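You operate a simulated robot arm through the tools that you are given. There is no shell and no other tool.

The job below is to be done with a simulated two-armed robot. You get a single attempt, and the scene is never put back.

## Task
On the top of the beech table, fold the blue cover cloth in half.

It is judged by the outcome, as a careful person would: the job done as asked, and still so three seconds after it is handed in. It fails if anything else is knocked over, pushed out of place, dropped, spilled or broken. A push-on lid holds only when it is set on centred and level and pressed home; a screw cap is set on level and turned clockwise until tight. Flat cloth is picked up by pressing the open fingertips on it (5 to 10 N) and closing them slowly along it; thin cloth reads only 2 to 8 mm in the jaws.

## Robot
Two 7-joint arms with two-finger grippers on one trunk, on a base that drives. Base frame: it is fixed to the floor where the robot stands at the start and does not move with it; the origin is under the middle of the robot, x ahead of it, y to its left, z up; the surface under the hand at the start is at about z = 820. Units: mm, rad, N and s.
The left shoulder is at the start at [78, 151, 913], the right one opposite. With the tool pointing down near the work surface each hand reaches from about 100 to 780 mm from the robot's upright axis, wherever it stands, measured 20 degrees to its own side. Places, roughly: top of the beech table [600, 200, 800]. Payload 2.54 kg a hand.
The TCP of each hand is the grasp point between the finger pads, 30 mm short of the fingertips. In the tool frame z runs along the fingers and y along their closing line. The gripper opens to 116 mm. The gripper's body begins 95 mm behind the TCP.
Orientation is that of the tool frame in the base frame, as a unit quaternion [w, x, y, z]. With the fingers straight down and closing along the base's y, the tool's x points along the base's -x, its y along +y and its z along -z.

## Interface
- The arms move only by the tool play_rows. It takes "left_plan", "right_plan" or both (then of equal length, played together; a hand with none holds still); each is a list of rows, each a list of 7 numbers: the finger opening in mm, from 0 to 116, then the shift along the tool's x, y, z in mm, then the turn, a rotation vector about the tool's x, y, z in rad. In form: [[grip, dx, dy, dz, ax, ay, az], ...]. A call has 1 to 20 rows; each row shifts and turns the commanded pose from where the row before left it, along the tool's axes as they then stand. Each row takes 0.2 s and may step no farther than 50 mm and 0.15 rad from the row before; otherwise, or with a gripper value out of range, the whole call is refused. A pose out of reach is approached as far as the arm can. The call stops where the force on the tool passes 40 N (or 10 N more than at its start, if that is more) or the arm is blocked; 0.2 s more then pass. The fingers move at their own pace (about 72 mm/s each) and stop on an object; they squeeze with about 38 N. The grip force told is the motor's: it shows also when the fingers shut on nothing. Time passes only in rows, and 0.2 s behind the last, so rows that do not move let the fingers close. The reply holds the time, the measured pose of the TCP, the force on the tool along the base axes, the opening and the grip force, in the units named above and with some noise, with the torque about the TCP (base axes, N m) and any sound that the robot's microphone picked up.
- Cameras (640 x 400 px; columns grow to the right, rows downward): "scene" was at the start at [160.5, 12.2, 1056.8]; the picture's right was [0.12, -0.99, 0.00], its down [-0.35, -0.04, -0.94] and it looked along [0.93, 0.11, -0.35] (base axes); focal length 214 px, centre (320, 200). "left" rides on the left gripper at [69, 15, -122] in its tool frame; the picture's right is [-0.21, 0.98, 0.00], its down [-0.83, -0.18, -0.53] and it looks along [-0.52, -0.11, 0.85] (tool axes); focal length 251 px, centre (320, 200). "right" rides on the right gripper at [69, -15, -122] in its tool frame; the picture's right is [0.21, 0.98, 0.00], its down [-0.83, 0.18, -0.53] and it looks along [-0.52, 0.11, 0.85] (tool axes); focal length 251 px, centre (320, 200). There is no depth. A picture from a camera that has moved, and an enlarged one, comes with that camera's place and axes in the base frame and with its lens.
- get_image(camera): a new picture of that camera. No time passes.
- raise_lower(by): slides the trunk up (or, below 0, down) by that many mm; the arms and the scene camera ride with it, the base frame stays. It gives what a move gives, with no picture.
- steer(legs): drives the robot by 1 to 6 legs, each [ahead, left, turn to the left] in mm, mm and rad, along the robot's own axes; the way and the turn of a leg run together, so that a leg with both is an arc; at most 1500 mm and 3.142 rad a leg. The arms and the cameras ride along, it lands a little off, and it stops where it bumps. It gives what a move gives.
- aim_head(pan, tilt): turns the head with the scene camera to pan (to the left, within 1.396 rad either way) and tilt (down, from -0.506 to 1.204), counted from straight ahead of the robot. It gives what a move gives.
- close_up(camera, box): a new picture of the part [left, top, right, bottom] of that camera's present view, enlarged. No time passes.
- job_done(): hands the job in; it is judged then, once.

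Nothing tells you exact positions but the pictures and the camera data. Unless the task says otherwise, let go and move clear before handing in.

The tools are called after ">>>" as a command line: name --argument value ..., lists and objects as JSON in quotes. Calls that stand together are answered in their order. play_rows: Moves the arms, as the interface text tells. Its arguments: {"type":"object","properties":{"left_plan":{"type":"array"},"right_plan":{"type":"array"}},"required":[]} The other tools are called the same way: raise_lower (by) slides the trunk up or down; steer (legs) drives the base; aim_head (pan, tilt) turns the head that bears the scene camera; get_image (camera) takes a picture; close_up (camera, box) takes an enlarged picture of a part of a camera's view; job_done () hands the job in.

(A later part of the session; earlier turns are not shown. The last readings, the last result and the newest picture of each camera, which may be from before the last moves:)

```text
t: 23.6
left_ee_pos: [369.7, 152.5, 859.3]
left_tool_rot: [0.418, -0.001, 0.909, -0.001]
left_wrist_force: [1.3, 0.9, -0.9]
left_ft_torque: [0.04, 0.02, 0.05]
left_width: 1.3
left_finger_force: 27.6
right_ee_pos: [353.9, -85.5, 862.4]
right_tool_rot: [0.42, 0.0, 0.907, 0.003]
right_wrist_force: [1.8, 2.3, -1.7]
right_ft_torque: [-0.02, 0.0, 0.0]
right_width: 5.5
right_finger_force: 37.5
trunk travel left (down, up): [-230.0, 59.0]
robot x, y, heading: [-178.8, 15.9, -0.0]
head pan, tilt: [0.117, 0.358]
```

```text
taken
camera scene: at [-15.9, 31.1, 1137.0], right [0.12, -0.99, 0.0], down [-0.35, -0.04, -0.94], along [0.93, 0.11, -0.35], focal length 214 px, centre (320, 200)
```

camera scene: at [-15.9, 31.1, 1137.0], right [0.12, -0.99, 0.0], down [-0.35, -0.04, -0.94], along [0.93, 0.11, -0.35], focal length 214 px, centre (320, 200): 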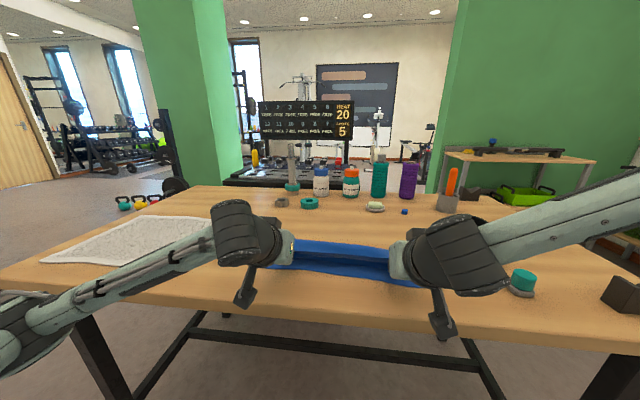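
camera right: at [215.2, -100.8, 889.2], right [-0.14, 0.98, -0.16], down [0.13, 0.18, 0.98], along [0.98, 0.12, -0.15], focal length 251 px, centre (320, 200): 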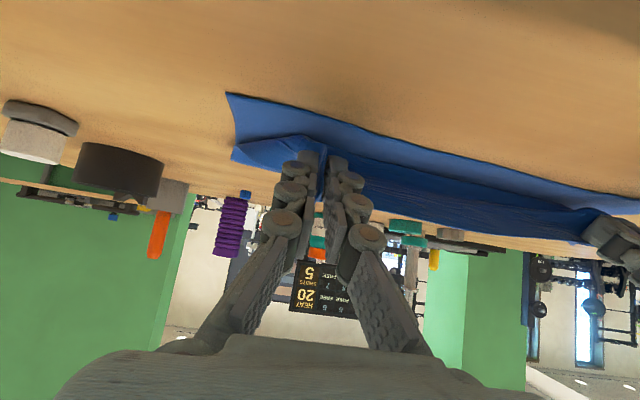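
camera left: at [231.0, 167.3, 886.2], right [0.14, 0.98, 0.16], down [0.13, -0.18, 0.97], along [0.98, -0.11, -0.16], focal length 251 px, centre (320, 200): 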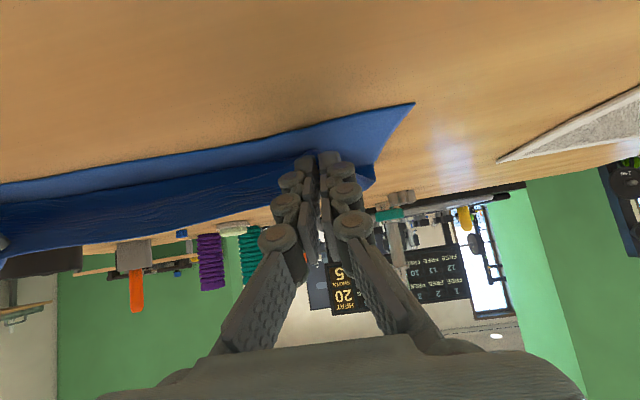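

Everything is still held, and the wrists are now clear of the table edge. I'll do the final tilt and lower the edge onto the near edge.

>>> play_rows --left_plan '[[0, 5.13, 0.5, 0.31, 0, -0.097, 0], [0, 5.14, 0.5, -0.19, 0, -0.097, 0], [0, 5.09, 0.5, -0.68, 0, -0.097, 0], [0, 5.0, 0.5, -1.17, 0, -0.097, 0]]' --right_plan '[[0, 6.52, -0.5, -0.47, 0, -0.097, 0], [0, 6.45, -0.5, -1.1, 0, -0.097, 0], [0, 6.31, -0.5, -1.72, 0, -0.097, 0], [0, 6.11, -0.5, -2.32, 0, -0.097, 0]]'

>>> get_image --camera "right"

>>> get_image --camera "left"

>>> close_up --camera "scene" --box '[200, 200, 480, 360]'

```text
t: 24.6
left_ee_pos: [356.8, 155.1, 842.4]
left_tool_rot: [0.584, -0.002, 0.812, 0.0]
left_wrist_force: [1.5, -4.7, 0.1]
left_ft_torque: [-0.01, -0.02, -0.14]
left_width: 4.1
left_finger_force: 32.1
right_ee_pos: [344.0, -88.1, 855.1]
right_tool_rot: [0.584, 0.002, 0.812, 0.001]
right_wrist_force: [-0.4, 1.9, 0.8]
right_ft_torque: [-0.34, 0.09, -0.77]
right_width: 1.3
right_finger_force: 28.8
right hand out of reach, approached as far as the arm can: row 4
trunk travel left (down, up): [-230.0, 59.0]
robot x, y, heading: [-173.8, 19.6, 0.0]
head pan, tilt: [0.117, 0.358]
```

```text
taken
camera right: at [205.3, -103.0, 828.3], right [-0.07, 0.98, -0.2], down [-0.24, 0.18, 0.95], along [0.97, 0.11, 0.23], focal length 251 px, centre (320, 200)
```

right: 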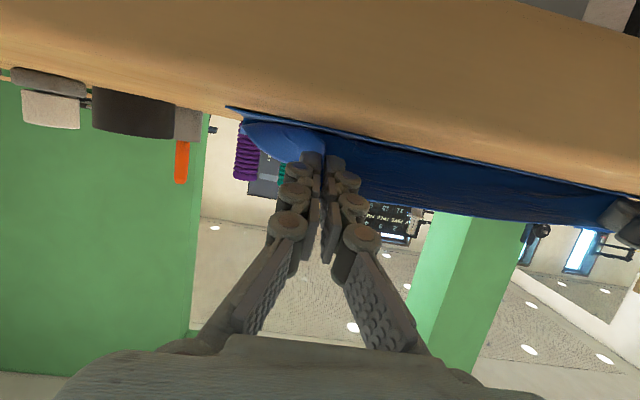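

```text
taken
camera left: at [218.7, 169.3, 815.4], right [0.07, 0.98, 0.2], down [-0.25, -0.18, 0.95], along [0.97, -0.11, 0.23], focal length 251 px, centre (320, 200)
```

left: 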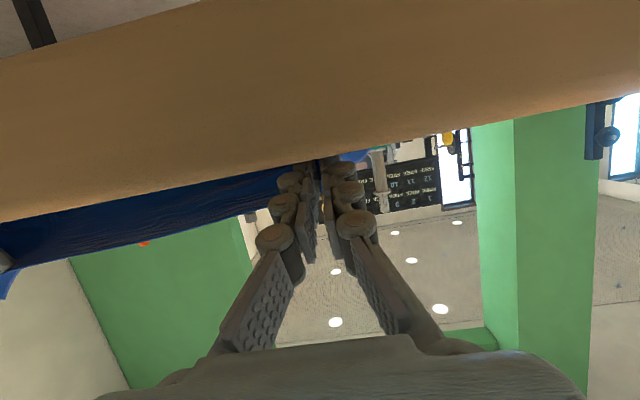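

```text
2.29 times, centred on (340, 280) of scene
camera zoom: at [-15.7, 31.3, 1137.0], right [0.12, -0.99, 0.0], down [-0.35, -0.04, -0.94], along [0.93, 0.11, -0.35], focal length 490 px, centre (274, 17)
```

zoom: 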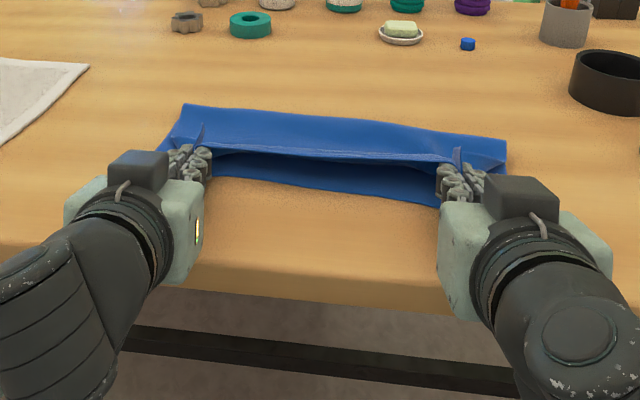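

The edge is up on its fold with small peaks standing at the fingertips. The right hand stopped about 10 mm short, so I'll try to bring it down to its place.

>>> play_rows --right_plan '[[0, 6.6, -0.5, -2.3, 0, 0, 0], [0, 6.6, -0.5, -2.3, 0, 0, 0]]'

```text
t: 25.2
left_ee_pos: [358.0, 155.0, 844.6]
left_tool_rot: [0.585, -0.001, 0.811, -0.001]
left_wrist_force: [0.8, -6.8, 0.2]
left_ft_torque: [0.02, 0.01, -0.18]
left_width: 4.0
left_finger_force: 38.0
right_ee_pos: [344.9, -88.1, 855.1]
right_tool_rot: [0.584, 0.002, 0.812, 0.001]
right_wrist_force: [-0.3, 4.5, -0.1]
right_ft_torque: [-0.34, 0.08, -0.83]
right_width: 1.5
right_finger_force: 29.2
right hand out of reach, approached as far as the arm can: row 1, 2
trunk travel left (down, up): [-230.0, 59.0]
robot x, y, heading: [-175.6, 22.2, -0.001]
head pan, tilt: [0.117, 0.358]
```

The right arm is at a joint limit there. I'll raise and advance the left hand slightly, then lower the trunk 10 mm and drive back 8 mm, so the right hand ends in place and the left stays where it is.

>>> play_rows --left_plan '[[0, -6.0, -1.0, 2.2, 0, 0, 0], [0, -6.0, -1.0, 2.2, 0, 0, 0]]'

>>> raise_lower --by -9

>>> steer --legs '[[-8, 0, 0]]'

>>> close_up --camera "scene" --box '[220, 210, 460, 360]'

>>> get_image --camera "right"

```text
t: 25.8
left_ee_pos: [364.4, 152.9, 851.9]
left_tool_rot: [0.585, -0.001, 0.811, 0.0]
left_wrist_force: [-0.6, -3.5, -0.5]
left_ft_torque: [0.03, 0.02, -0.11]
left_width: 3.4
left_finger_force: 30.2
right_ee_pos: [343.2, -89.0, 854.2]
right_tool_rot: [0.583, 0.002, 0.812, 0.001]
right_wrist_force: [0.7, 4.8, 0.1]
right_ft_torque: [-0.03, -0.01, 0.01]
right_width: 4.7
right_finger_force: 31.8
trunk travel left (down, up): [-230.0, 59.0]
robot x, y, heading: [-175.0, 20.4, 0.002]
head pan, tilt: [0.117, 0.358]
```

```text
t: 26.4
left_ee_pos: [364.5, 153.9, 842.9]
left_tool_rot: [0.584, -0.002, 0.812, 0.001]
left_wrist_force: [1.8, -3.4, -1.6]
left_ft_torque: [-0.02, -0.14, -0.24]
left_width: 0.5
left_finger_force: 26.8
right_ee_pos: [344.4, -88.9, 845.0]
right_tool_rot: [0.583, 0.002, 0.812, 0.0]
right_wrist_force: [-5.7, 3.8, 2.9]
right_ft_torque: [0.02, 0.06, 0.16]
right_width: 1.1
right_finger_force: 28.9
trunk travel left (down, up): [-221.0, 68.0]
robot x, y, heading: [-177.1, 19.5, -0.003]
head pan, tilt: [0.117, 0.358]
```

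```text
t: 27.1
left_ee_pos: [357.1, 152.9, 842.7]
left_tool_rot: [0.585, -0.001, 0.811, 0.0]
left_wrist_force: [-4.2, -5.7, 1.7]
left_ft_torque: [0.03, 0.0, -0.1]
left_width: 1.5
left_finger_force: 32.5
right_ee_pos: [336.0, -88.5, 845.6]
right_tool_rot: [0.584, 0.002, 0.812, 0.0]
right_wrist_force: [0.2, 1.6, -0.2]
right_ft_torque: [-0.27, -0.02, -0.69]
right_width: 1.1
right_finger_force: 27.6
trunk travel left (down, up): [-221.0, 68.0]
robot x, y, heading: [-182.8, 16.4, 0.002]
head pan, tilt: [0.117, 0.358]
```

```text
2.67 times, centred on (340, 285) of scene
camera zoom: at [-23.7, 31.1, 1127.9], right [0.12, -0.99, 0.0], down [-0.35, -0.04, -0.94], along [0.93, 0.11, -0.35], focal length 572 px, centre (267, -27)
```

zoom: 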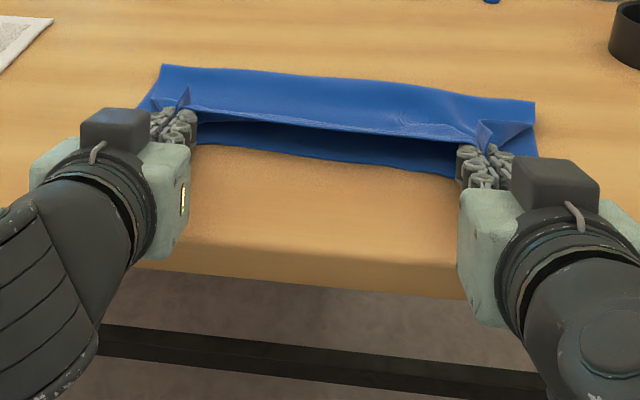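

```text
taken
camera right: at [197.5, -103.4, 819.2], right [-0.07, 0.98, -0.2], down [-0.24, 0.18, 0.95], along [0.97, 0.11, 0.22], focal length 251 px, centre (320, 200)
```

right: 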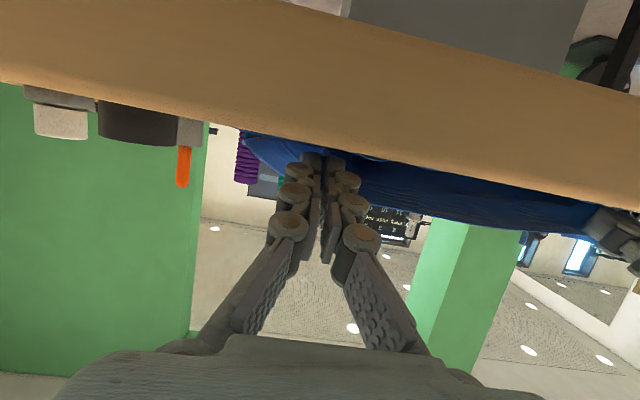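

The upper layer is in place, with its held edge just above the near edge. I'll open both grippers gently to release it and see how it settles.

>>> play_rows --left_plan '[[8, 0, 0, 0, 0, 0, 0], [14, 0, 0, 0, 0, 0, 0], [22, 0, 0, 0, 0, 0, 0], [30, 0, 0, 0, 0, 0, 0], [30, 0, 0, 0, 0, 0, 0]]' --right_plan '[[8, 0, 0, 0, 0, 0, 0], [14, 0, 0, 0, 0, 0, 0], [22, 0, 0, 0, 0, 0, 0], [30, 0, 0, 0, 0, 0, 0], [30, 0, 0, 0, 0, 0, 0]]'

>>> close_up --camera "scene" --box '[220, 210, 460, 360]'

>>> get_image --camera "right"

```text
t: 28.3
left_ee_pos: [357.5, 152.4, 844.4]
left_tool_rot: [0.584, -0.002, 0.812, 0.0]
left_wrist_force: [0.0, 0.5, -0.1]
left_ft_torque: [-0.02, 0.0, -0.01]
left_width: 30.2
left_finger_force: 0.0
right_ee_pos: [336.2, -88.0, 844.9]
right_tool_rot: [0.583, 0.002, 0.812, 0.001]
right_wrist_force: [0.3, -0.6, 0.5]
right_ft_torque: [0.0, 0.01, -0.02]
right_width: 30.1
right_finger_force: 0.1
trunk travel left (down, up): [-221.0, 68.0]
robot x, y, heading: [-181.7, 20.0, 0.001]
head pan, tilt: [0.117, 0.358]
```

```text
2.67 times, centred on (340, 285) of scene
camera zoom: at [-23.2, 31.1, 1127.8], right [0.12, -0.99, 0.0], down [-0.35, -0.04, -0.94], along [0.93, 0.11, -0.35], focal length 572 px, centre (267, -27)
```

zoom: 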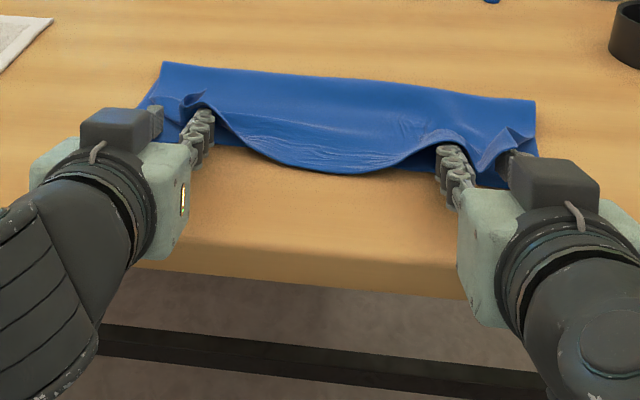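

```text
taken
camera right: at [197.8, -103.4, 818.9], right [-0.07, 0.98, -0.2], down [-0.24, 0.18, 0.95], along [0.97, 0.11, 0.22], focal length 251 px, centre (320, 200)
```

right: 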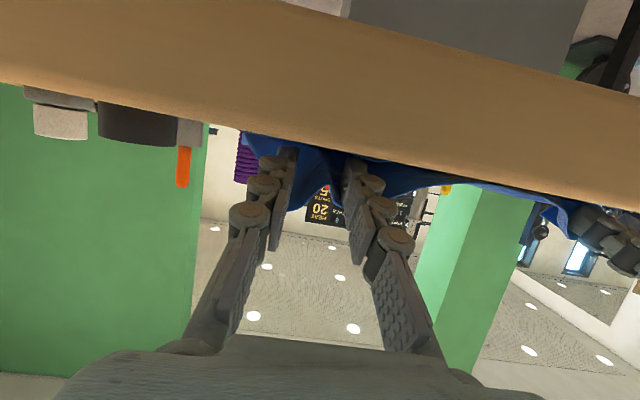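

The middle of the upper edge has dropped onto the near edge, with the corners still draped by the fingers. I'll back the hands straight out by driving back.

>>> steer --legs '[[-90, 0, 0]]'

>>> get_image --camera "scene"

>>> close_up --camera "scene" --box '[240, 210, 440, 335]'

```text
t: 29.4
left_ee_pos: [266.7, 152.9, 842.8]
left_tool_rot: [0.585, -0.002, 0.811, 0.0]
left_wrist_force: [0.0, -0.4, 0.4]
left_ft_torque: [-0.01, 0.03, 0.02]
left_width: 30.1
left_finger_force: 0.0
right_ee_pos: [245.1, -90.5, 845.2]
right_tool_rot: [0.584, 0.004, 0.812, -0.001]
right_wrist_force: [0.9, 0.2, 0.5]
right_ft_torque: [-0.01, 0.04, -0.01]
right_width: 29.9
right_finger_force: 0.0
trunk travel left (down, up): [-221.0, 68.0]
robot x, y, heading: [-270.9, 18.0, 0.002]
head pan, tilt: [0.117, 0.358]
```

```text
taken
camera scene: at [-113.5, 31.0, 1127.9], right [0.12, -0.99, 0.0], down [-0.35, -0.04, -0.94], along [0.93, 0.11, -0.35], focal length 214 px, centre (320, 200)
```

scene: 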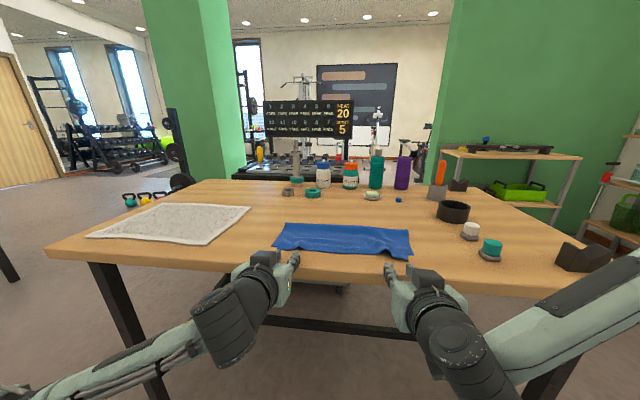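

```text
3.20 times, centred on (340, 272) of scene
camera zoom: at [-113.5, 31.0, 1127.9], right [0.12, -0.99, 0.0], down [-0.35, -0.04, -0.94], along [0.93, 0.11, -0.35], focal length 686 px, centre (256, -32)
```

zoom: 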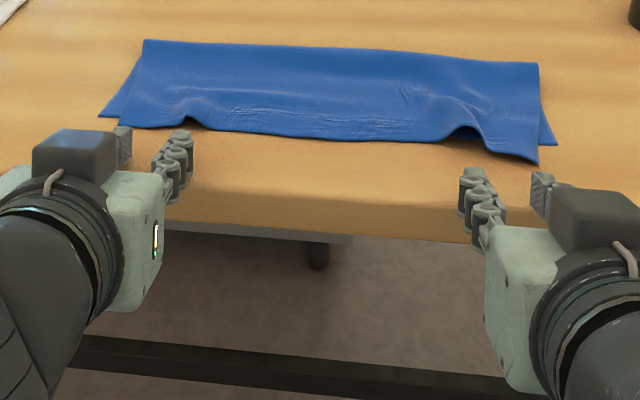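

The fold came out well: the crease is near x≈479 and the upper edge lies over the near edge, with small bumps where it was gripped. I'll lift the hands clear, stand them upright again and look at it from higher up.

>>> play_rows --left_plan '[[30, -19, 0, -6.3, 0, 0, 0], [30, -19, 0, -6.3, 0, 0, 0], [30, -19, 0, -6.3, 0, 0, 0], [30, -19, 0, -6.3, 0, 0, 0], [30, 0, 0, 0, 0, 0.125, 0], [30, 0, 0, 0, 0, 0.125, 0], [30, 0, 0, 0, 0, 0.125, 0], [30, 0, 0, 0, 0, 0.125, 0], [30, 0, 0, 0, 0, 0.125, 0], [30, 0, 0, 0, 0, 0.125, 0], [30, 0, 0, 0, 0, 0.125, 0], [30, 0, 0, 0, 0, 0.125, 0], [30, 0, 0, 0, 0, 0.125, 0], [30, 0, 0, 0, 0, 0.125, 0]]' --right_plan '[[30, -19, 0, -6.3, 0, 0, 0], [30, -19, 0, -6.3, 0, 0, 0], [30, -19, 0, -6.3, 0, 0, 0], [30, -19, 0, -6.3, 0, 0, 0], [30, 0, 0, 0, 0, 0.125, 0], [30, 0, 0, 0, 0, 0.125, 0], [30, 0, 0, 0, 0, 0.125, 0], [30, 0, 0, 0, 0, 0.125, 0], [30, 0, 0, 0, 0, 0.125, 0], [30, 0, 0, 0, 0, 0.125, 0], [30, 0, 0, 0, 0, 0.125, 0], [30, 0, 0, 0, 0, 0.125, 0], [30, 0, 0, 0, 0, 0.125, 0], [30, 0, 0, 0, 0, 0.125, 0]]'

>>> get_image --camera "left"

>>> get_image --camera "right"

>>> get_image --camera "scene"

```text
t: 32.4
left_ee_pos: [267.8, 154.2, 922.2]
left_tool_rot: [-0.002, 0.0, 1.0, -0.001]
left_wrist_force: [-0.4, -0.3, 0.0]
left_ft_torque: [0.0, 0.02, -0.01]
left_width: 29.7
left_finger_force: 0.0
right_ee_pos: [253.8, -86.3, 923.4]
right_tool_rot: [-0.004, 0.002, 1.0, 0.002]
right_wrist_force: [0.2, -0.8, 0.1]
right_ft_torque: [0.05, 0.02, 0.03]
right_width: 29.9
right_finger_force: 0.0
right hand out of reach, approached as far as the arm can: row 1, 3
trunk travel left (down, up): [-221.0, 68.0]
robot x, y, heading: [-273.8, 17.6, -0.001]
head pan, tilt: [0.117, 0.358]
```

```text
taken
camera left: at [199.1, 167.5, 1044.3], right [0.21, 0.98, 0.0], down [0.83, -0.18, 0.53], along [0.52, -0.12, -0.85], focal length 251 px, centre (320, 200)
```

left: 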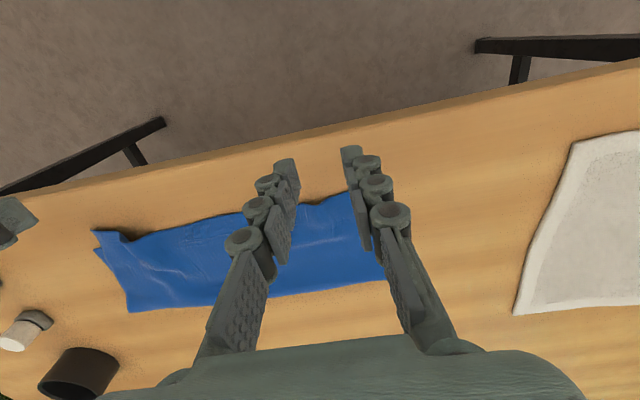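

```text
taken
camera right: at [185.5, -101.8, 1046.4], right [-0.21, 0.98, 0.01], down [0.83, 0.18, 0.53], along [0.52, 0.12, -0.85], focal length 251 px, centre (320, 200)
```

right: 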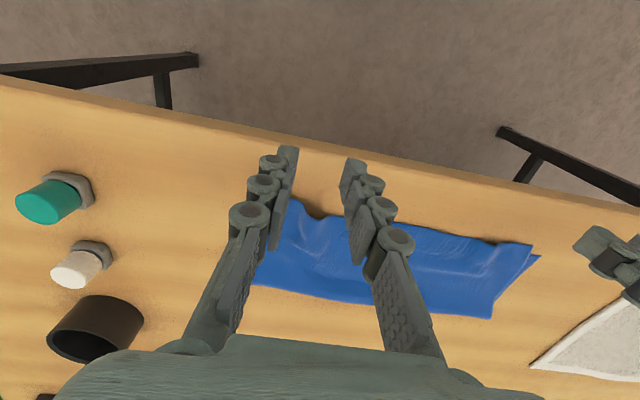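

```text
taken
camera scene: at [-112.6, 30.7, 1127.6], right [0.12, -0.99, 0.0], down [-0.35, -0.04, -0.94], along [0.93, 0.11, -0.35], focal length 214 px, centre (320, 200)
```

scene: 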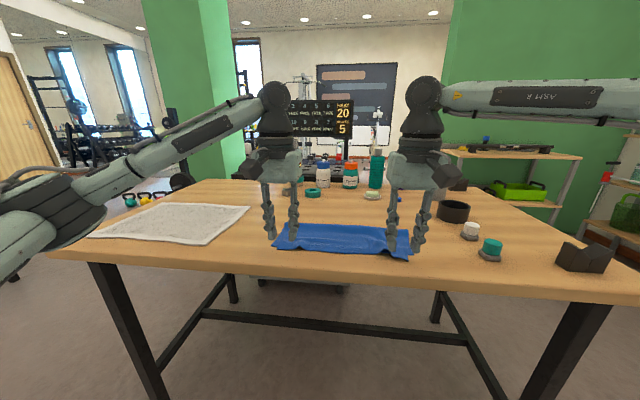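

The hands are upright and clear. I'll raise them and drive forward 100 mm so the cameras look down on the folded cloth.

>>> play_rows --left_plan '[[30, 0, 10, -30, 0, 0, 0], [30, 0, 10, -30, 0, 0, 0], [30, 0, 10, -30, 0, 0, 0], [30, 0, 10, -20, 0, 0, 0]]' --right_plan '[[30, 0, -20, -30, 0, 0, 0], [30, 0, -20, -30, 0, 0, 0], [30, 0, -20, -30, 0, 0, 0], [30, 0, -20, -20, 0, 0, 0]]'

>>> steer --legs '[[100, 0, 0]]'

>>> get_image --camera "left"

>>> get_image --camera "right"

>>> close_up --camera "scene" --box '[220, 210, 480, 370]'

```text
t: 33.4
left_ee_pos: [269.0, 193.8, 1033.5]
left_tool_rot: [-0.001, -0.001, 1.0, -0.001]
left_wrist_force: [0.0, 0.0, 0.5]
left_ft_torque: [-0.01, 0.0, 0.0]
left_width: 30.3
left_finger_force: 0.0
right_ee_pos: [252.8, -164.2, 1033.9]
right_tool_rot: [-0.003, 0.002, 1.0, 0.002]
right_wrist_force: [0.0, -0.2, 0.4]
right_ft_torque: [0.0, 0.01, 0.0]
right_width: 30.1
right_finger_force: 0.1
trunk travel left (down, up): [-221.0, 68.0]
robot x, y, heading: [-270.6, 20.2, -0.006]
head pan, tilt: [0.117, 0.358]
```

```text
t: 34.6
left_ee_pos: [369.5, 192.7, 1032.2]
left_tool_rot: [0.0, -0.001, 1.0, -0.001]
left_wrist_force: [0.1, -0.6, -0.6]
left_ft_torque: [-0.01, 0.04, 0.02]
left_width: 29.8
left_finger_force: 0.1
right_ee_pos: [356.0, -164.7, 1034.0]
right_tool_rot: [-0.002, 0.001, 1.0, 0.001]
right_wrist_force: [0.1, -0.7, -0.5]
right_ft_torque: [-0.03, 0.05, 0.0]
right_width: 30.0
right_finger_force: 0.0
trunk travel left (down, up): [-221.0, 68.0]
robot x, y, heading: [-176.0, 19.8, 0.004]
head pan, tilt: [0.117, 0.358]
```

```text
taken
camera left: at [299.6, 207.2, 1154.5], right [0.21, 0.98, 0.0], down [0.83, -0.18, 0.53], along [0.52, -0.12, -0.85], focal length 251 px, centre (320, 200)
```

left: 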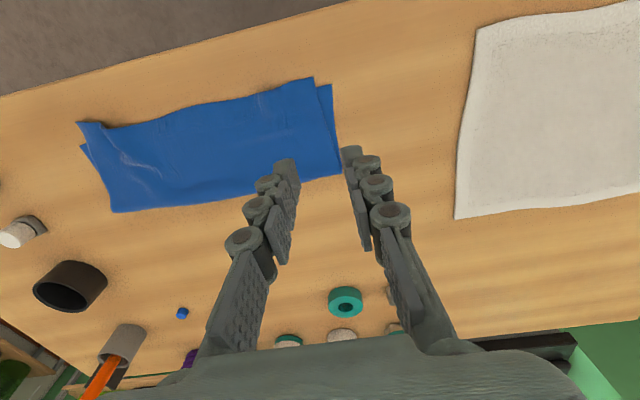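

```text
taken
camera right: at [285.2, -180.1, 1155.6], right [-0.21, 0.98, 0.0], down [0.83, 0.18, 0.53], along [0.52, 0.12, -0.85], focal length 251 px, centre (320, 200)
```

right: 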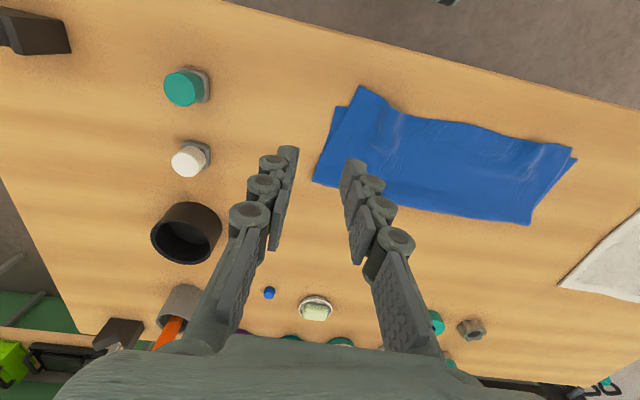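

```text
2.46 times, centred on (350, 290) of scene
camera zoom: at [-12.2, 31.0, 1127.6], right [0.12, -0.99, 0.0], down [-0.35, -0.04, -0.94], along [0.93, 0.11, -0.35], focal length 528 px, centre (246, -22)
```

zoom: 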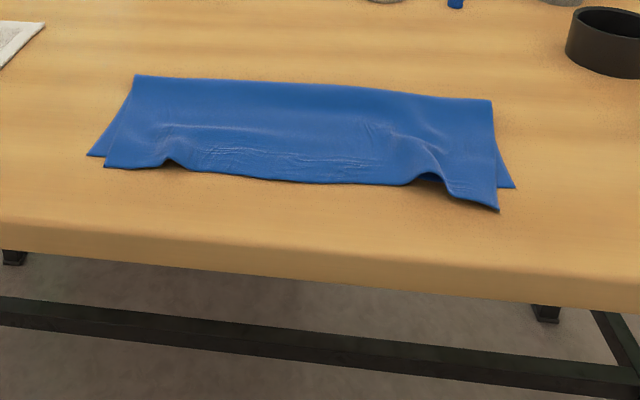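

Seen from above, the crease runs from (456,203) to (451,-152). The upper corners overlap the lower ones with offsets of about 23 mm on the left and 38 mm on the right, so I'll tidy it. First I'll bring the closed right fingertips over the upper-right corner, near (333,-108).

>>> play_rows --right_plan '[[0, 3.8, 9.5, 27.3, 0, 0, 0], [0, 3.8, 9.5, 27.3, 0, 0, 0], [0, 3.8, 9.5, 27.3, 0, 0, 0], [0, 3.8, 9.5, 27.3, 0, 0, 0], [0, 3.8, 9.5, 27.3, 0, 0, 0], [0, 3.8, 9.5, 20, 0, 0, 0]]'

>>> get_image --camera "right"

>>> get_image --camera "left"

```text
t: 36.0
left_ee_pos: [368.2, 192.7, 1032.6]
left_tool_rot: [0.0, 0.0, 1.0, -0.001]
left_wrist_force: [0.6, -0.1, 0.2]
left_ft_torque: [0.02, 0.02, -0.02]
left_width: 30.1
left_finger_force: 0.0
right_ee_pos: [330.7, -105.8, 876.4]
right_tool_rot: [-0.002, 0.002, 1.0, 0.002]
right_wrist_force: [-0.4, 0.3, 0.3]
right_ft_torque: [0.01, -0.01, -0.01]
right_width: 0.0
right_finger_force: 28.9
trunk travel left (down, up): [-221.0, 68.0]
robot x, y, heading: [-172.2, 18.3, 0.003]
head pan, tilt: [0.117, 0.358]
```

```text
taken
camera right: at [261.8, -121.2, 998.9], right [-0.21, 0.98, 0.0], down [0.83, 0.18, 0.53], along [0.52, 0.12, -0.85], focal length 251 px, centre (320, 200)
```

right: 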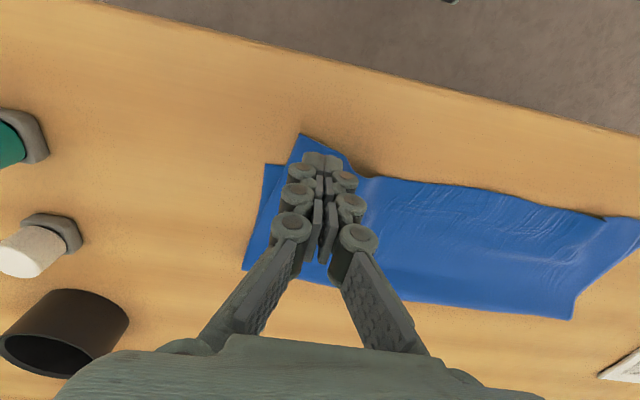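

```text
taken
camera left: at [299.0, 207.2, 1154.8], right [0.21, 0.98, 0.0], down [0.83, -0.18, 0.53], along [0.52, -0.12, -0.85], focal length 251 px, centre (320, 200)
```

left: 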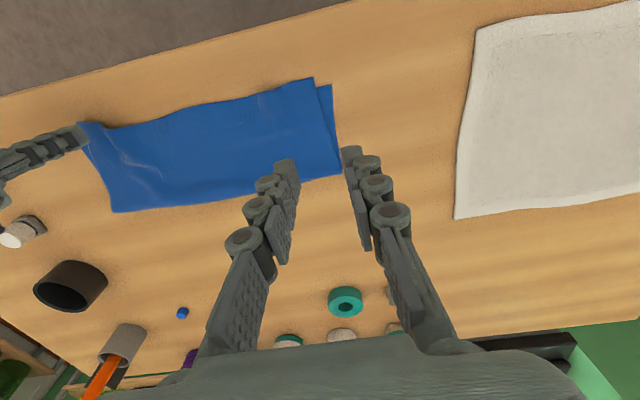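

The closed tips are just inside the upper-right corner at (319,-121), with the lower corner at (347,-144). I'll press lightly and then drag the corner toward the lower one.

>>> play_rows --right_plan '[[0, -3, 0, 7, 0, 0, 0], [0, 0, 0, 7, 0, 0, 0], [0, 0, 0, 6, 0, 0, 0], [0, 0, 0, 2, 0, 0, 0], [0, 0, 0, 1.5, 0, 0, 0]]'

>>> play_rows --right_plan '[[0, 0, 0, 1.2, 0, 0, 0], [0, 0, 0, 0, 0, 0, 0]]'

```text
t: 37.2
left_ee_pos: [368.7, 192.4, 1033.8]
left_tool_rot: [0.0, -0.001, 1.0, -0.002]
left_wrist_force: [-0.1, -0.8, 0.2]
left_ft_torque: [-0.03, -0.01, 0.0]
left_width: 29.8
left_finger_force: 0.1
right_ee_pos: [333.1, -107.6, 853.0]
right_tool_rot: [-0.002, 0.002, 1.0, 0.002]
right_wrist_force: [-0.6, 0.7, -0.1]
right_ft_torque: [0.01, 0.01, -0.01]
right_width: 0.0
right_finger_force: 28.4
trunk travel left (down, up): [-221.0, 68.0]
robot x, y, heading: [-173.0, 19.4, 0.001]
head pan, tilt: [0.117, 0.358]
```

```text
t: 37.8
left_ee_pos: [367.0, 192.8, 1033.1]
left_tool_rot: [-0.001, -0.001, 1.0, -0.001]
left_wrist_force: [-0.6, -0.1, -0.5]
left_ft_torque: [-0.02, 0.0, -0.02]
left_width: 30.1
left_finger_force: 0.0
right_ee_pos: [333.5, -107.1, 852.0]
right_tool_rot: [-0.002, 0.001, 1.0, 0.001]
right_wrist_force: [0.1, -0.3, -0.1]
right_ft_torque: [0.0, -0.01, 0.02]
right_width: 0.0
right_finger_force: 28.1
trunk travel left (down, up): [-221.0, 68.0]
robot x, y, heading: [-175.4, 21.9, 0.002]
head pan, tilt: [0.117, 0.358]
```

>>> play_rows --right_plan '[[0, 0, 0, 1.0, 0, 0, 0], [0, 0, 0, 0.8, 0, 0, 0], [0, 0, 0, 0, 0, 0, 0]]'

```text
t: 38.6
left_ee_pos: [369.0, 193.2, 1034.1]
left_tool_rot: [-0.001, 0.0, 1.0, -0.001]
left_wrist_force: [-0.4, -0.5, 0.3]
left_ft_torque: [0.0, -0.03, 0.03]
left_width: 30.3
left_finger_force: 0.2
right_ee_pos: [333.9, -107.3, 849.9]
right_tool_rot: [-0.003, 0.001, 1.0, 0.002]
right_wrist_force: [0.5, 1.0, 0.4]
right_ft_torque: [0.03, -0.04, 0.02]
right_width: 0.2
right_finger_force: 28.3
trunk travel left (down, up): [-221.0, 68.0]
robot x, y, heading: [-174.5, 23.1, -0.001]
head pan, tilt: [0.117, 0.358]
```

No clear contact yet at 849.9, so I'll step down in fine increments until the tips press at about 6 N.

>>> play_rows --right_plan '[[0, 0, 0, 0.8, 0, 0, 0], [0, 0, 0, 0, 0, 0, 0]]'

>>> play_rows --right_plan '[[0, 0, 0, 0.8, 0, 0, 0], [0, 0, 0, 0, 0, 0, 0]]'

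```text
t: 39.2
left_ee_pos: [368.4, 191.4, 1033.5]
left_tool_rot: [0.0, 0.0, 1.0, -0.001]
left_wrist_force: [-0.1, 0.6, 0.4]
left_ft_torque: [0.0, -0.03, 0.01]
left_width: 30.2
left_finger_force: 0.1
right_ee_pos: [333.7, -107.3, 849.5]
right_tool_rot: [-0.002, 0.002, 1.0, 0.002]
right_wrist_force: [0.4, 0.3, 0.4]
right_ft_torque: [-0.01, -0.01, -0.02]
right_width: 0.0
right_finger_force: 28.8
trunk travel left (down, up): [-221.0, 68.0]
robot x, y, heading: [-174.4, 16.0, 0.002]
head pan, tilt: [0.117, 0.358]
```

```text
t: 39.8
left_ee_pos: [368.7, 193.3, 1031.8]
left_tool_rot: [-0.001, -0.001, 1.0, -0.001]
left_wrist_force: [0.4, -0.1, 0.4]
left_ft_torque: [0.0, -0.03, 0.01]
left_width: 29.8
left_finger_force: 0.1
right_ee_pos: [332.2, -107.1, 848.2]
right_tool_rot: [-0.002, 0.001, 1.0, 0.002]
right_wrist_force: [0.5, -0.3, 2.6]
right_ft_torque: [-0.04, -0.03, 0.01]
right_width: 0.0
right_finger_force: 28.6
trunk travel left (down, up): [-221.0, 68.0]
robot x, y, heading: [-172.0, 20.7, 0.001]
head pan, tilt: [0.117, 0.358]
```

Contact is at 2.6 N. I'll add a little pressure and drag halfway, then check.

>>> play_rows --right_plan '[[0, 0, 0, 0.7, 0, 0, 0], [0, -1.5, -2.2, 0, 0, 0, 0], [0, -2.5, -2.2, 0, 0, 0, 0], [0, -3, -2.2, 0, 0, 0, 0], [0, -3, -2.2, 0, 0, 0, 0], [0, -3, -2.2, 0, 0, 0, 0]]'

>>> get_image --camera "right"

>>> close_up --camera "scene" --box '[220, 210, 480, 370]'

```text
t: 41.2
left_ee_pos: [367.2, 193.5, 1034.8]
left_tool_rot: [0.0, -0.001, 1.0, -0.001]
left_wrist_force: [0.0, -0.1, -0.4]
left_ft_torque: [0.02, 0.03, -0.01]
left_width: 30.0
left_finger_force: 0.0
right_ee_pos: [345.9, -117.0, 848.8]
right_tool_rot: [-0.002, 0.002, 1.0, 0.001]
right_wrist_force: [-0.3, 1.9, 8.1]
right_ft_torque: [0.03, -0.04, 0.02]
right_width: 0.1
right_finger_force: 28.9
trunk travel left (down, up): [-221.0, 68.0]
robot x, y, heading: [-178.6, 20.7, -0.002]
head pan, tilt: [0.117, 0.358]
```

```text
taken
camera right: at [276.7, -132.9, 971.5], right [-0.21, 0.98, 0.0], down [0.83, 0.18, 0.53], along [0.52, 0.12, -0.85], focal length 251 px, centre (320, 200)
```

right: 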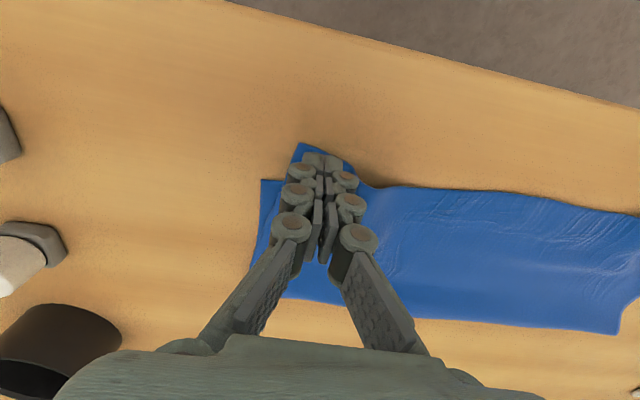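

```text
2.46 times, centred on (350, 290) of scene
camera zoom: at [-13.6, 31.2, 1128.0], right [0.12, -0.99, 0.0], down [-0.35, -0.04, -0.94], along [0.93, 0.11, -0.35], focal length 528 px, centre (246, -22)
```

zoom: 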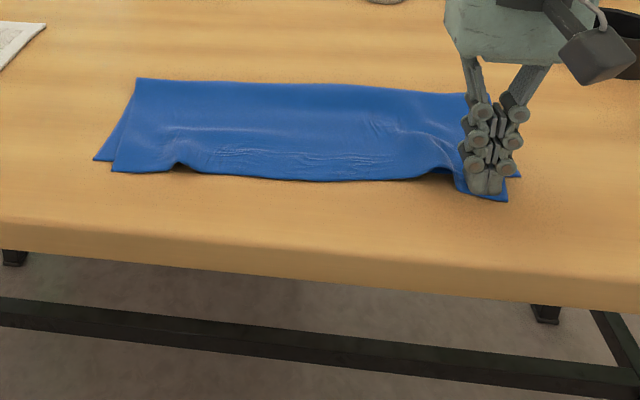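

The drag moved both layers together, so the corner offset did not change. Instead I'll lift only the upper layer by its standing ridges and set it down shifted; first I'll raise the right hand and look at the ridges.

>>> play_rows --right_plan '[[0, 0, 0, -10, 0, 0, 0], [30, 0, 0, -25, 0, 0, 0], [46, 0, 8, -25, 0, 0, 0], [46, 0, 9, -20, 0, 0, 0], [46, 0, 9, -10, 0, 0, 0]]'

>>> get_image --camera "right"

>>> get_image --camera "left"

>>> close_up --camera "scene" --box '[230, 220, 450, 350]'

```text
t: 42.4
left_ee_pos: [368.7, 191.8, 1033.8]
left_tool_rot: [-0.001, -0.001, 1.0, 0.0]
left_wrist_force: [-1.1, 0.7, -0.3]
left_ft_torque: [0.02, 0.0, -0.02]
left_width: 29.9
left_finger_force: 0.1
right_ee_pos: [346.4, -92.8, 939.1]
right_tool_rot: [-0.003, 0.001, 1.0, 0.002]
right_wrist_force: [0.4, 0.2, 0.8]
right_ft_torque: [0.01, 0.04, 0.02]
right_width: 46.1
right_finger_force: 0.1
trunk travel left (down, up): [-221.0, 68.0]
robot x, y, heading: [-175.2, 17.9, 0.001]
head pan, tilt: [0.117, 0.358]
```

```text
taken
camera right: at [276.9, -107.5, 1060.9], right [-0.21, 0.98, 0.0], down [0.83, 0.18, 0.53], along [0.52, 0.11, -0.85], focal length 251 px, centre (320, 200)
```

right: 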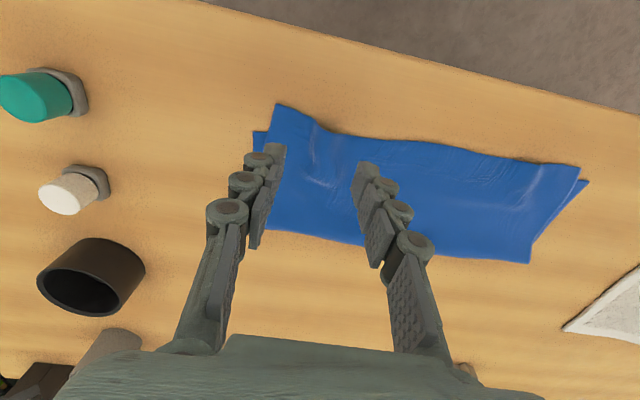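

```text
taken
camera left: at [299.0, 207.2, 1154.8], right [0.21, 0.98, 0.0], down [0.83, -0.18, 0.53], along [0.52, -0.12, -0.85], focal length 251 px, centre (320, 200)
```

left: 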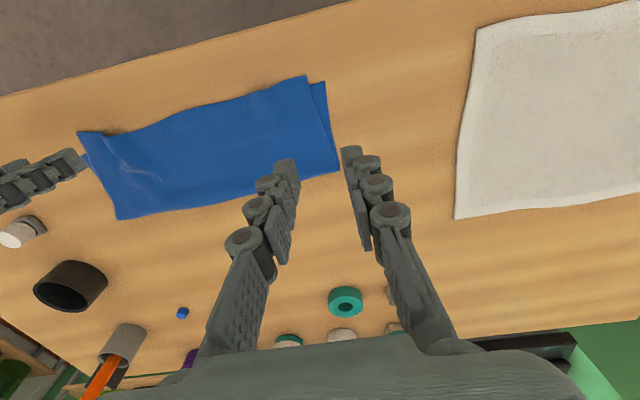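

```text
2.91 times, centred on (340, 285) of scene
camera zoom: at [-12.7, 31.0, 1127.8], right [0.12, -0.99, 0.0], down [-0.35, -0.04, -0.94], along [0.93, 0.11, -0.35], focal length 624 px, centre (262, -47)
```

zoom: 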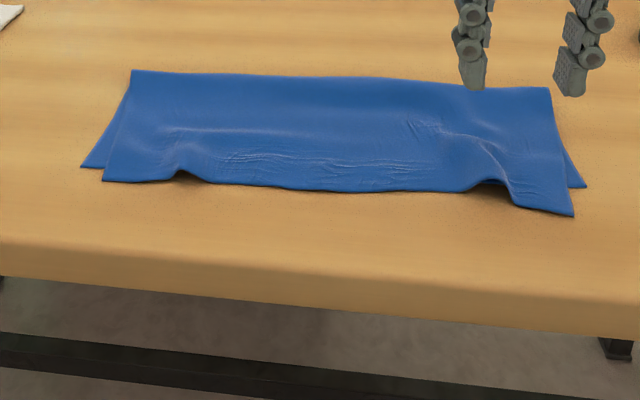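

The ridges stand at about (345,-86) on the right and (333,129) on the left. The right corner is off by (-30,+19) mm, so I'll pinch the right ridge, which is only the upper layer, starting by hovering over it.

>>> play_rows --right_plan '[[40, -1.9, 1.7, 19.75, 0, 0, 0], [40, -1.9, 1.7, 19.75, 0, 0, 0], [40, -1.9, 1.7, 19.75, 0, 0, 0], [40, -1.9, 1.7, 19.75, 0, 0, 0]]'

>>> get_image --camera "right"

>>> close_up --camera "scene" --box '[330, 220, 450, 320]'

```text
t: 43.4
left_ee_pos: [369.0, 192.1, 1033.5]
left_tool_rot: [-0.001, 0.0, 1.0, -0.001]
left_wrist_force: [0.8, 0.6, 0.4]
left_ft_torque: [0.01, 0.01, 0.03]
left_width: 29.9
left_finger_force: 0.1
right_ee_pos: [353.6, -84.9, 857.8]
right_tool_rot: [-0.003, 0.002, 1.0, 0.002]
right_wrist_force: [-0.7, -0.2, 0.2]
right_ft_torque: [-0.02, 0.02, 0.02]
right_width: 39.9
right_finger_force: 0.1
trunk travel left (down, up): [-221.0, 68.0]
robot x, y, heading: [-172.9, 17.2, -0.003]
head pan, tilt: [0.117, 0.358]
```

```text
taken
camera right: at [284.4, -100.2, 981.1], right [-0.21, 0.98, 0.0], down [0.83, 0.18, 0.53], along [0.52, 0.11, -0.85], focal length 251 px, centre (320, 200)
```

right: 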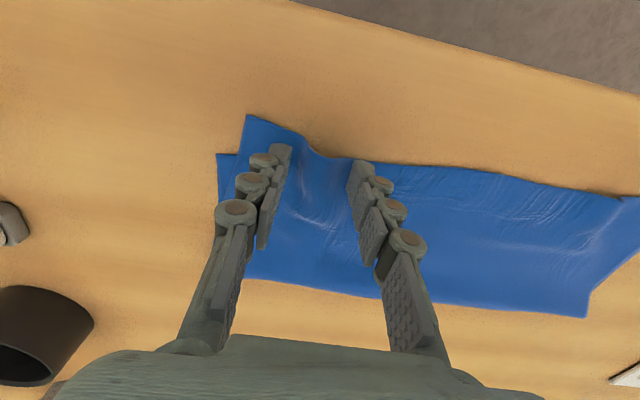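

```text
4.00 times, centred on (390, 270) of scene
camera zoom: at [-12.7, 30.9, 1127.8], right [0.12, -0.99, 0.0], down [-0.35, -0.04, -0.94], along [0.93, 0.11, -0.35], focal length 858 px, centre (40, -80)
```

zoom: 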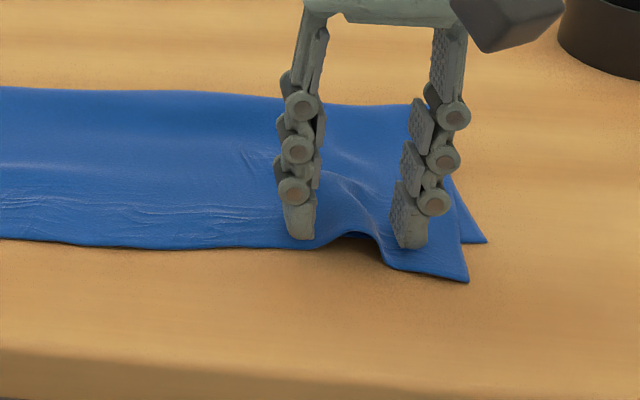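

The fingers straddle the ridge. I'll lower about 4 mm and close on it.

>>> play_rows --right_plan '[[40, 0, 0, 2, 0, 0, 0], [40, 0, 0, 2, 0, 0, 0], [34, 0, 0, 0, 0, 0, 0], [28, 0, 0, 0, 0, 0, 0], [22, 0, 0, 0, 0, 0, 0]]'

>>> close_up --camera "scene" --box '[330, 220, 450, 320]'

```text
t: 44.6
left_ee_pos: [367.8, 192.8, 1034.0]
left_tool_rot: [-0.001, -0.001, 1.0, -0.001]
left_wrist_force: [-0.5, -0.6, -0.5]
left_ft_torque: [0.03, -0.01, -0.01]
left_width: 30.1
left_finger_force: 0.1
right_ee_pos: [353.9, -84.4, 855.3]
right_tool_rot: [-0.002, 0.002, 1.0, 0.002]
right_wrist_force: [-0.2, 0.1, 0.5]
right_ft_torque: [0.0, 0.02, 0.0]
right_width: 22.2
right_finger_force: 0.0
trunk travel left (down, up): [-221.0, 68.0]
robot x, y, heading: [-177.9, 19.4, 0.0]
head pan, tilt: [0.117, 0.358]
```

```text
4.00 times, centred on (390, 270) of scene
camera zoom: at [-12.9, 31.0, 1127.8], right [0.12, -0.99, 0.0], down [-0.35, -0.04, -0.94], along [0.93, 0.11, -0.35], focal length 858 px, centre (40, -80)
```

zoom: 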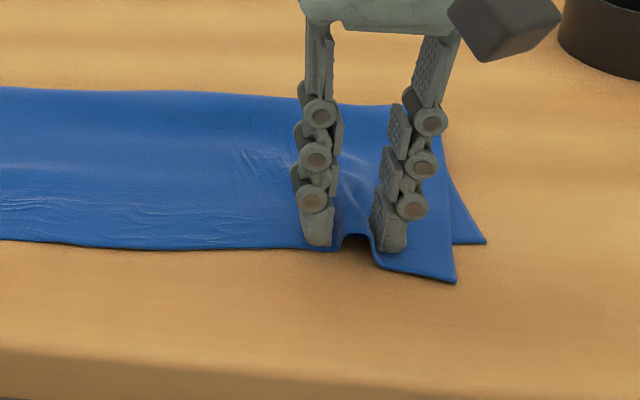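

The ridge is pinching up cleanly between the fingers. I'll close the rest of the way.

>>> play_rows --right_plan '[[16, 0, 0, 0, 0, 0, 0], [10, 0, 0, 0, 0, 0, 0], [5, 0, 0, 0, 0, 0, 0], [0, 0, 0, 0, 0, 0, 0], [0, 0, 0, 0, 0, 0, 0], [0, 0, 0, 0, 0, 0, 0]]'

>>> close_up --camera "scene" --box '[330, 220, 450, 320]'

>>> get_image --camera "right"

```text
t: 46.0
left_ee_pos: [367.8, 193.0, 1033.1]
left_tool_rot: [-0.001, -0.001, 1.0, -0.001]
left_wrist_force: [0.0, -0.2, -0.1]
left_ft_torque: [-0.01, -0.01, 0.01]
left_width: 30.1
left_finger_force: 0.1
right_ee_pos: [354.0, -84.6, 854.8]
right_tool_rot: [-0.002, 0.002, 1.0, 0.001]
right_wrist_force: [-1.4, -0.9, 4.6]
right_ft_torque: [0.13, 0.0, 0.04]
right_width: 0.0
right_finger_force: 27.8
trunk travel left (down, up): [-221.0, 68.0]
robot x, y, heading: [-172.9, 20.0, 0.002]
head pan, tilt: [0.117, 0.358]
```

```text
4.00 times, centred on (390, 270) of scene
camera zoom: at [-12.9, 31.0, 1127.8], right [0.12, -0.99, 0.0], down [-0.35, -0.04, -0.94], along [0.93, 0.11, -0.35], focal length 858 px, centre (40, -80)
```

zoom: 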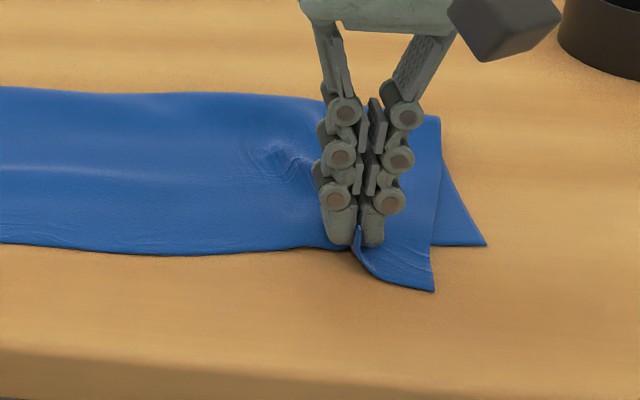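

```text
taken
camera right: at [284.8, -100.0, 977.3], right [-0.21, 0.98, 0.0], down [0.83, 0.18, 0.53], along [0.52, 0.12, -0.85], focal length 251 px, centre (320, 200)
```

right: 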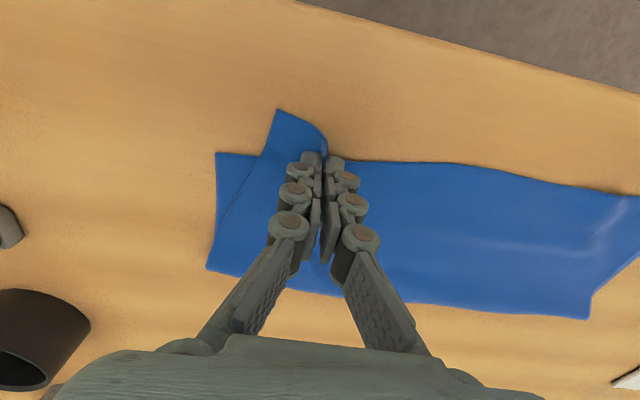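

The ridge appears pinched and the lower layer did not move. I'll lift slowly to see whether the upper layer comes along.

>>> play_rows --right_plan '[[0, 0, 0, -4, 0, 0, 0], [0, 0, 0, -6, 0, 0, 0], [0, 0, 0, -8, 0, 0, 0], [0, 0, 0, -8, 0, 0, 0]]'

>>> close_up --camera "scene" --box '[330, 220, 450, 320]'

>>> get_image --camera "right"

```text
t: 47.0
left_ee_pos: [368.2, 192.6, 1033.8]
left_tool_rot: [-0.001, -0.001, 1.0, -0.001]
left_wrist_force: [0.2, -0.6, -1.1]
left_ft_torque: [-0.02, -0.01, 0.0]
left_width: 30.2
left_finger_force: 0.1
right_ee_pos: [355.1, -85.7, 880.7]
right_tool_rot: [-0.003, 0.001, 1.0, 0.001]
right_wrist_force: [-0.9, -0.6, -1.1]
right_ft_torque: [-0.02, 0.01, 0.04]
right_width: 3.2
right_finger_force: 30.0
trunk travel left (down, up): [-221.0, 68.0]
robot x, y, heading: [-169.3, 17.4, -0.003]
head pan, tilt: [0.117, 0.358]
```

```text
4.00 times, centred on (390, 270) of scene
camera zoom: at [-13.0, 31.0, 1127.8], right [0.12, -0.99, 0.0], down [-0.35, -0.04, -0.94], along [0.93, 0.11, -0.35], focal length 858 px, centre (40, -80)
```

zoom: 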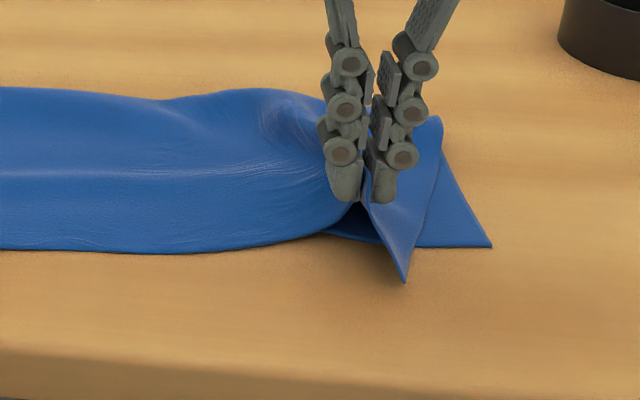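

```text
taken
camera right: at [284.8, -100.8, 1003.7], right [-0.21, 0.98, 0.0], down [0.83, 0.18, 0.53], along [0.52, 0.12, -0.85], focal length 251 px, centre (320, 200)
```

right: 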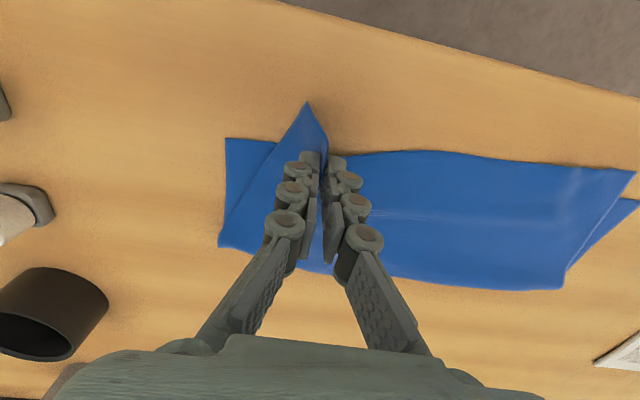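

The upper layer lifted on its own. I'll move it forward and outward to about (369,-106), where this point of the cloth belongs, and lower it back onto the lower layer.

>>> play_rows --right_plan '[[0, -3.5, -5, 0, 0, 0, 0], [0, -3.5, -5, 0, 0, 0, 0], [0, -3.5, -5, 0, 0, 0, 0], [0, -3.5, -5, 0, 0, 0, 0], [0, 0, 0, 6, 0, 0, 0], [0, 0, 0, 6, 0, 0, 0], [0, 0, 0, 6, 0, 0, 0], [0, 0, 0, 5, 0, 0, 0]]'

>>> close_up --camera "scene" --box '[230, 220, 450, 350]'

>>> get_image --camera "right"

>>> get_image --camera "left"

```text
t: 48.8
left_ee_pos: [369.0, 192.8, 1033.7]
left_tool_rot: [-0.001, -0.001, 1.0, -0.001]
left_wrist_force: [0.8, 0.7, -0.8]
left_ft_torque: [0.0, 0.0, -0.02]
left_width: 30.1
left_finger_force: 0.0
right_ee_pos: [368.0, -105.3, 859.4]
right_tool_rot: [-0.002, 0.002, 1.0, 0.002]
right_wrist_force: [0.2, -1.9, 5.1]
right_ft_torque: [0.0, -0.08, -0.06]
right_width: 0.7
right_finger_force: 31.5
trunk travel left (down, up): [-221.0, 68.0]
robot x, y, heading: [-176.3, 16.9, 0.001]
head pan, tilt: [0.117, 0.358]
```

```text
2.91 times, centred on (340, 285) of scene
camera zoom: at [-12.9, 31.0, 1127.8], right [0.12, -0.99, 0.0], down [-0.35, -0.04, -0.94], along [0.93, 0.11, -0.35], focal length 624 px, centre (262, -47)
```

zoom: 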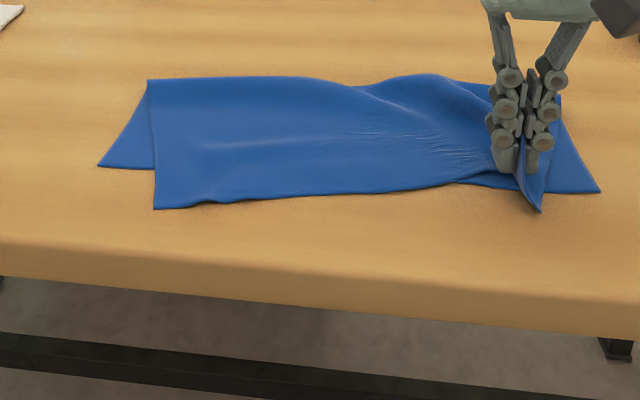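

```text
taken
camera right: at [298.7, -120.1, 980.7], right [-0.21, 0.98, 0.0], down [0.83, 0.18, 0.53], along [0.52, 0.12, -0.85], focal length 251 px, centre (320, 200)
```

right: 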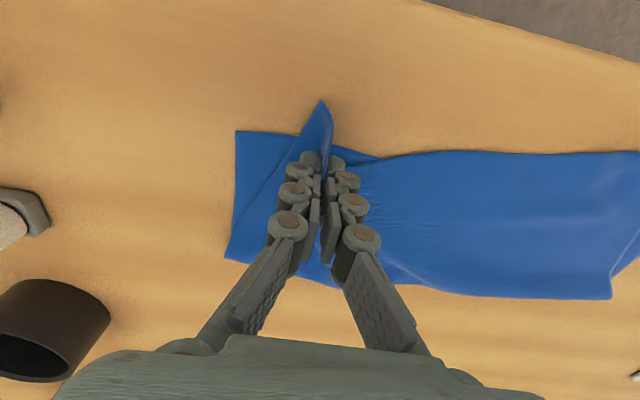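

```text
taken
camera left: at [298.8, 207.2, 1154.9], right [0.21, 0.98, 0.0], down [0.83, -0.18, 0.53], along [0.52, -0.12, -0.85], focal length 251 px, centre (320, 200)
```

left: 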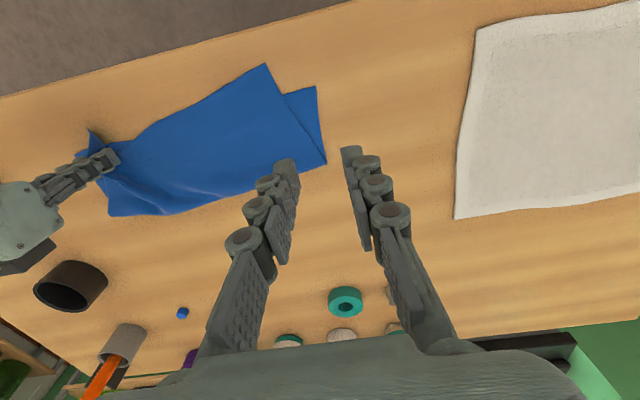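

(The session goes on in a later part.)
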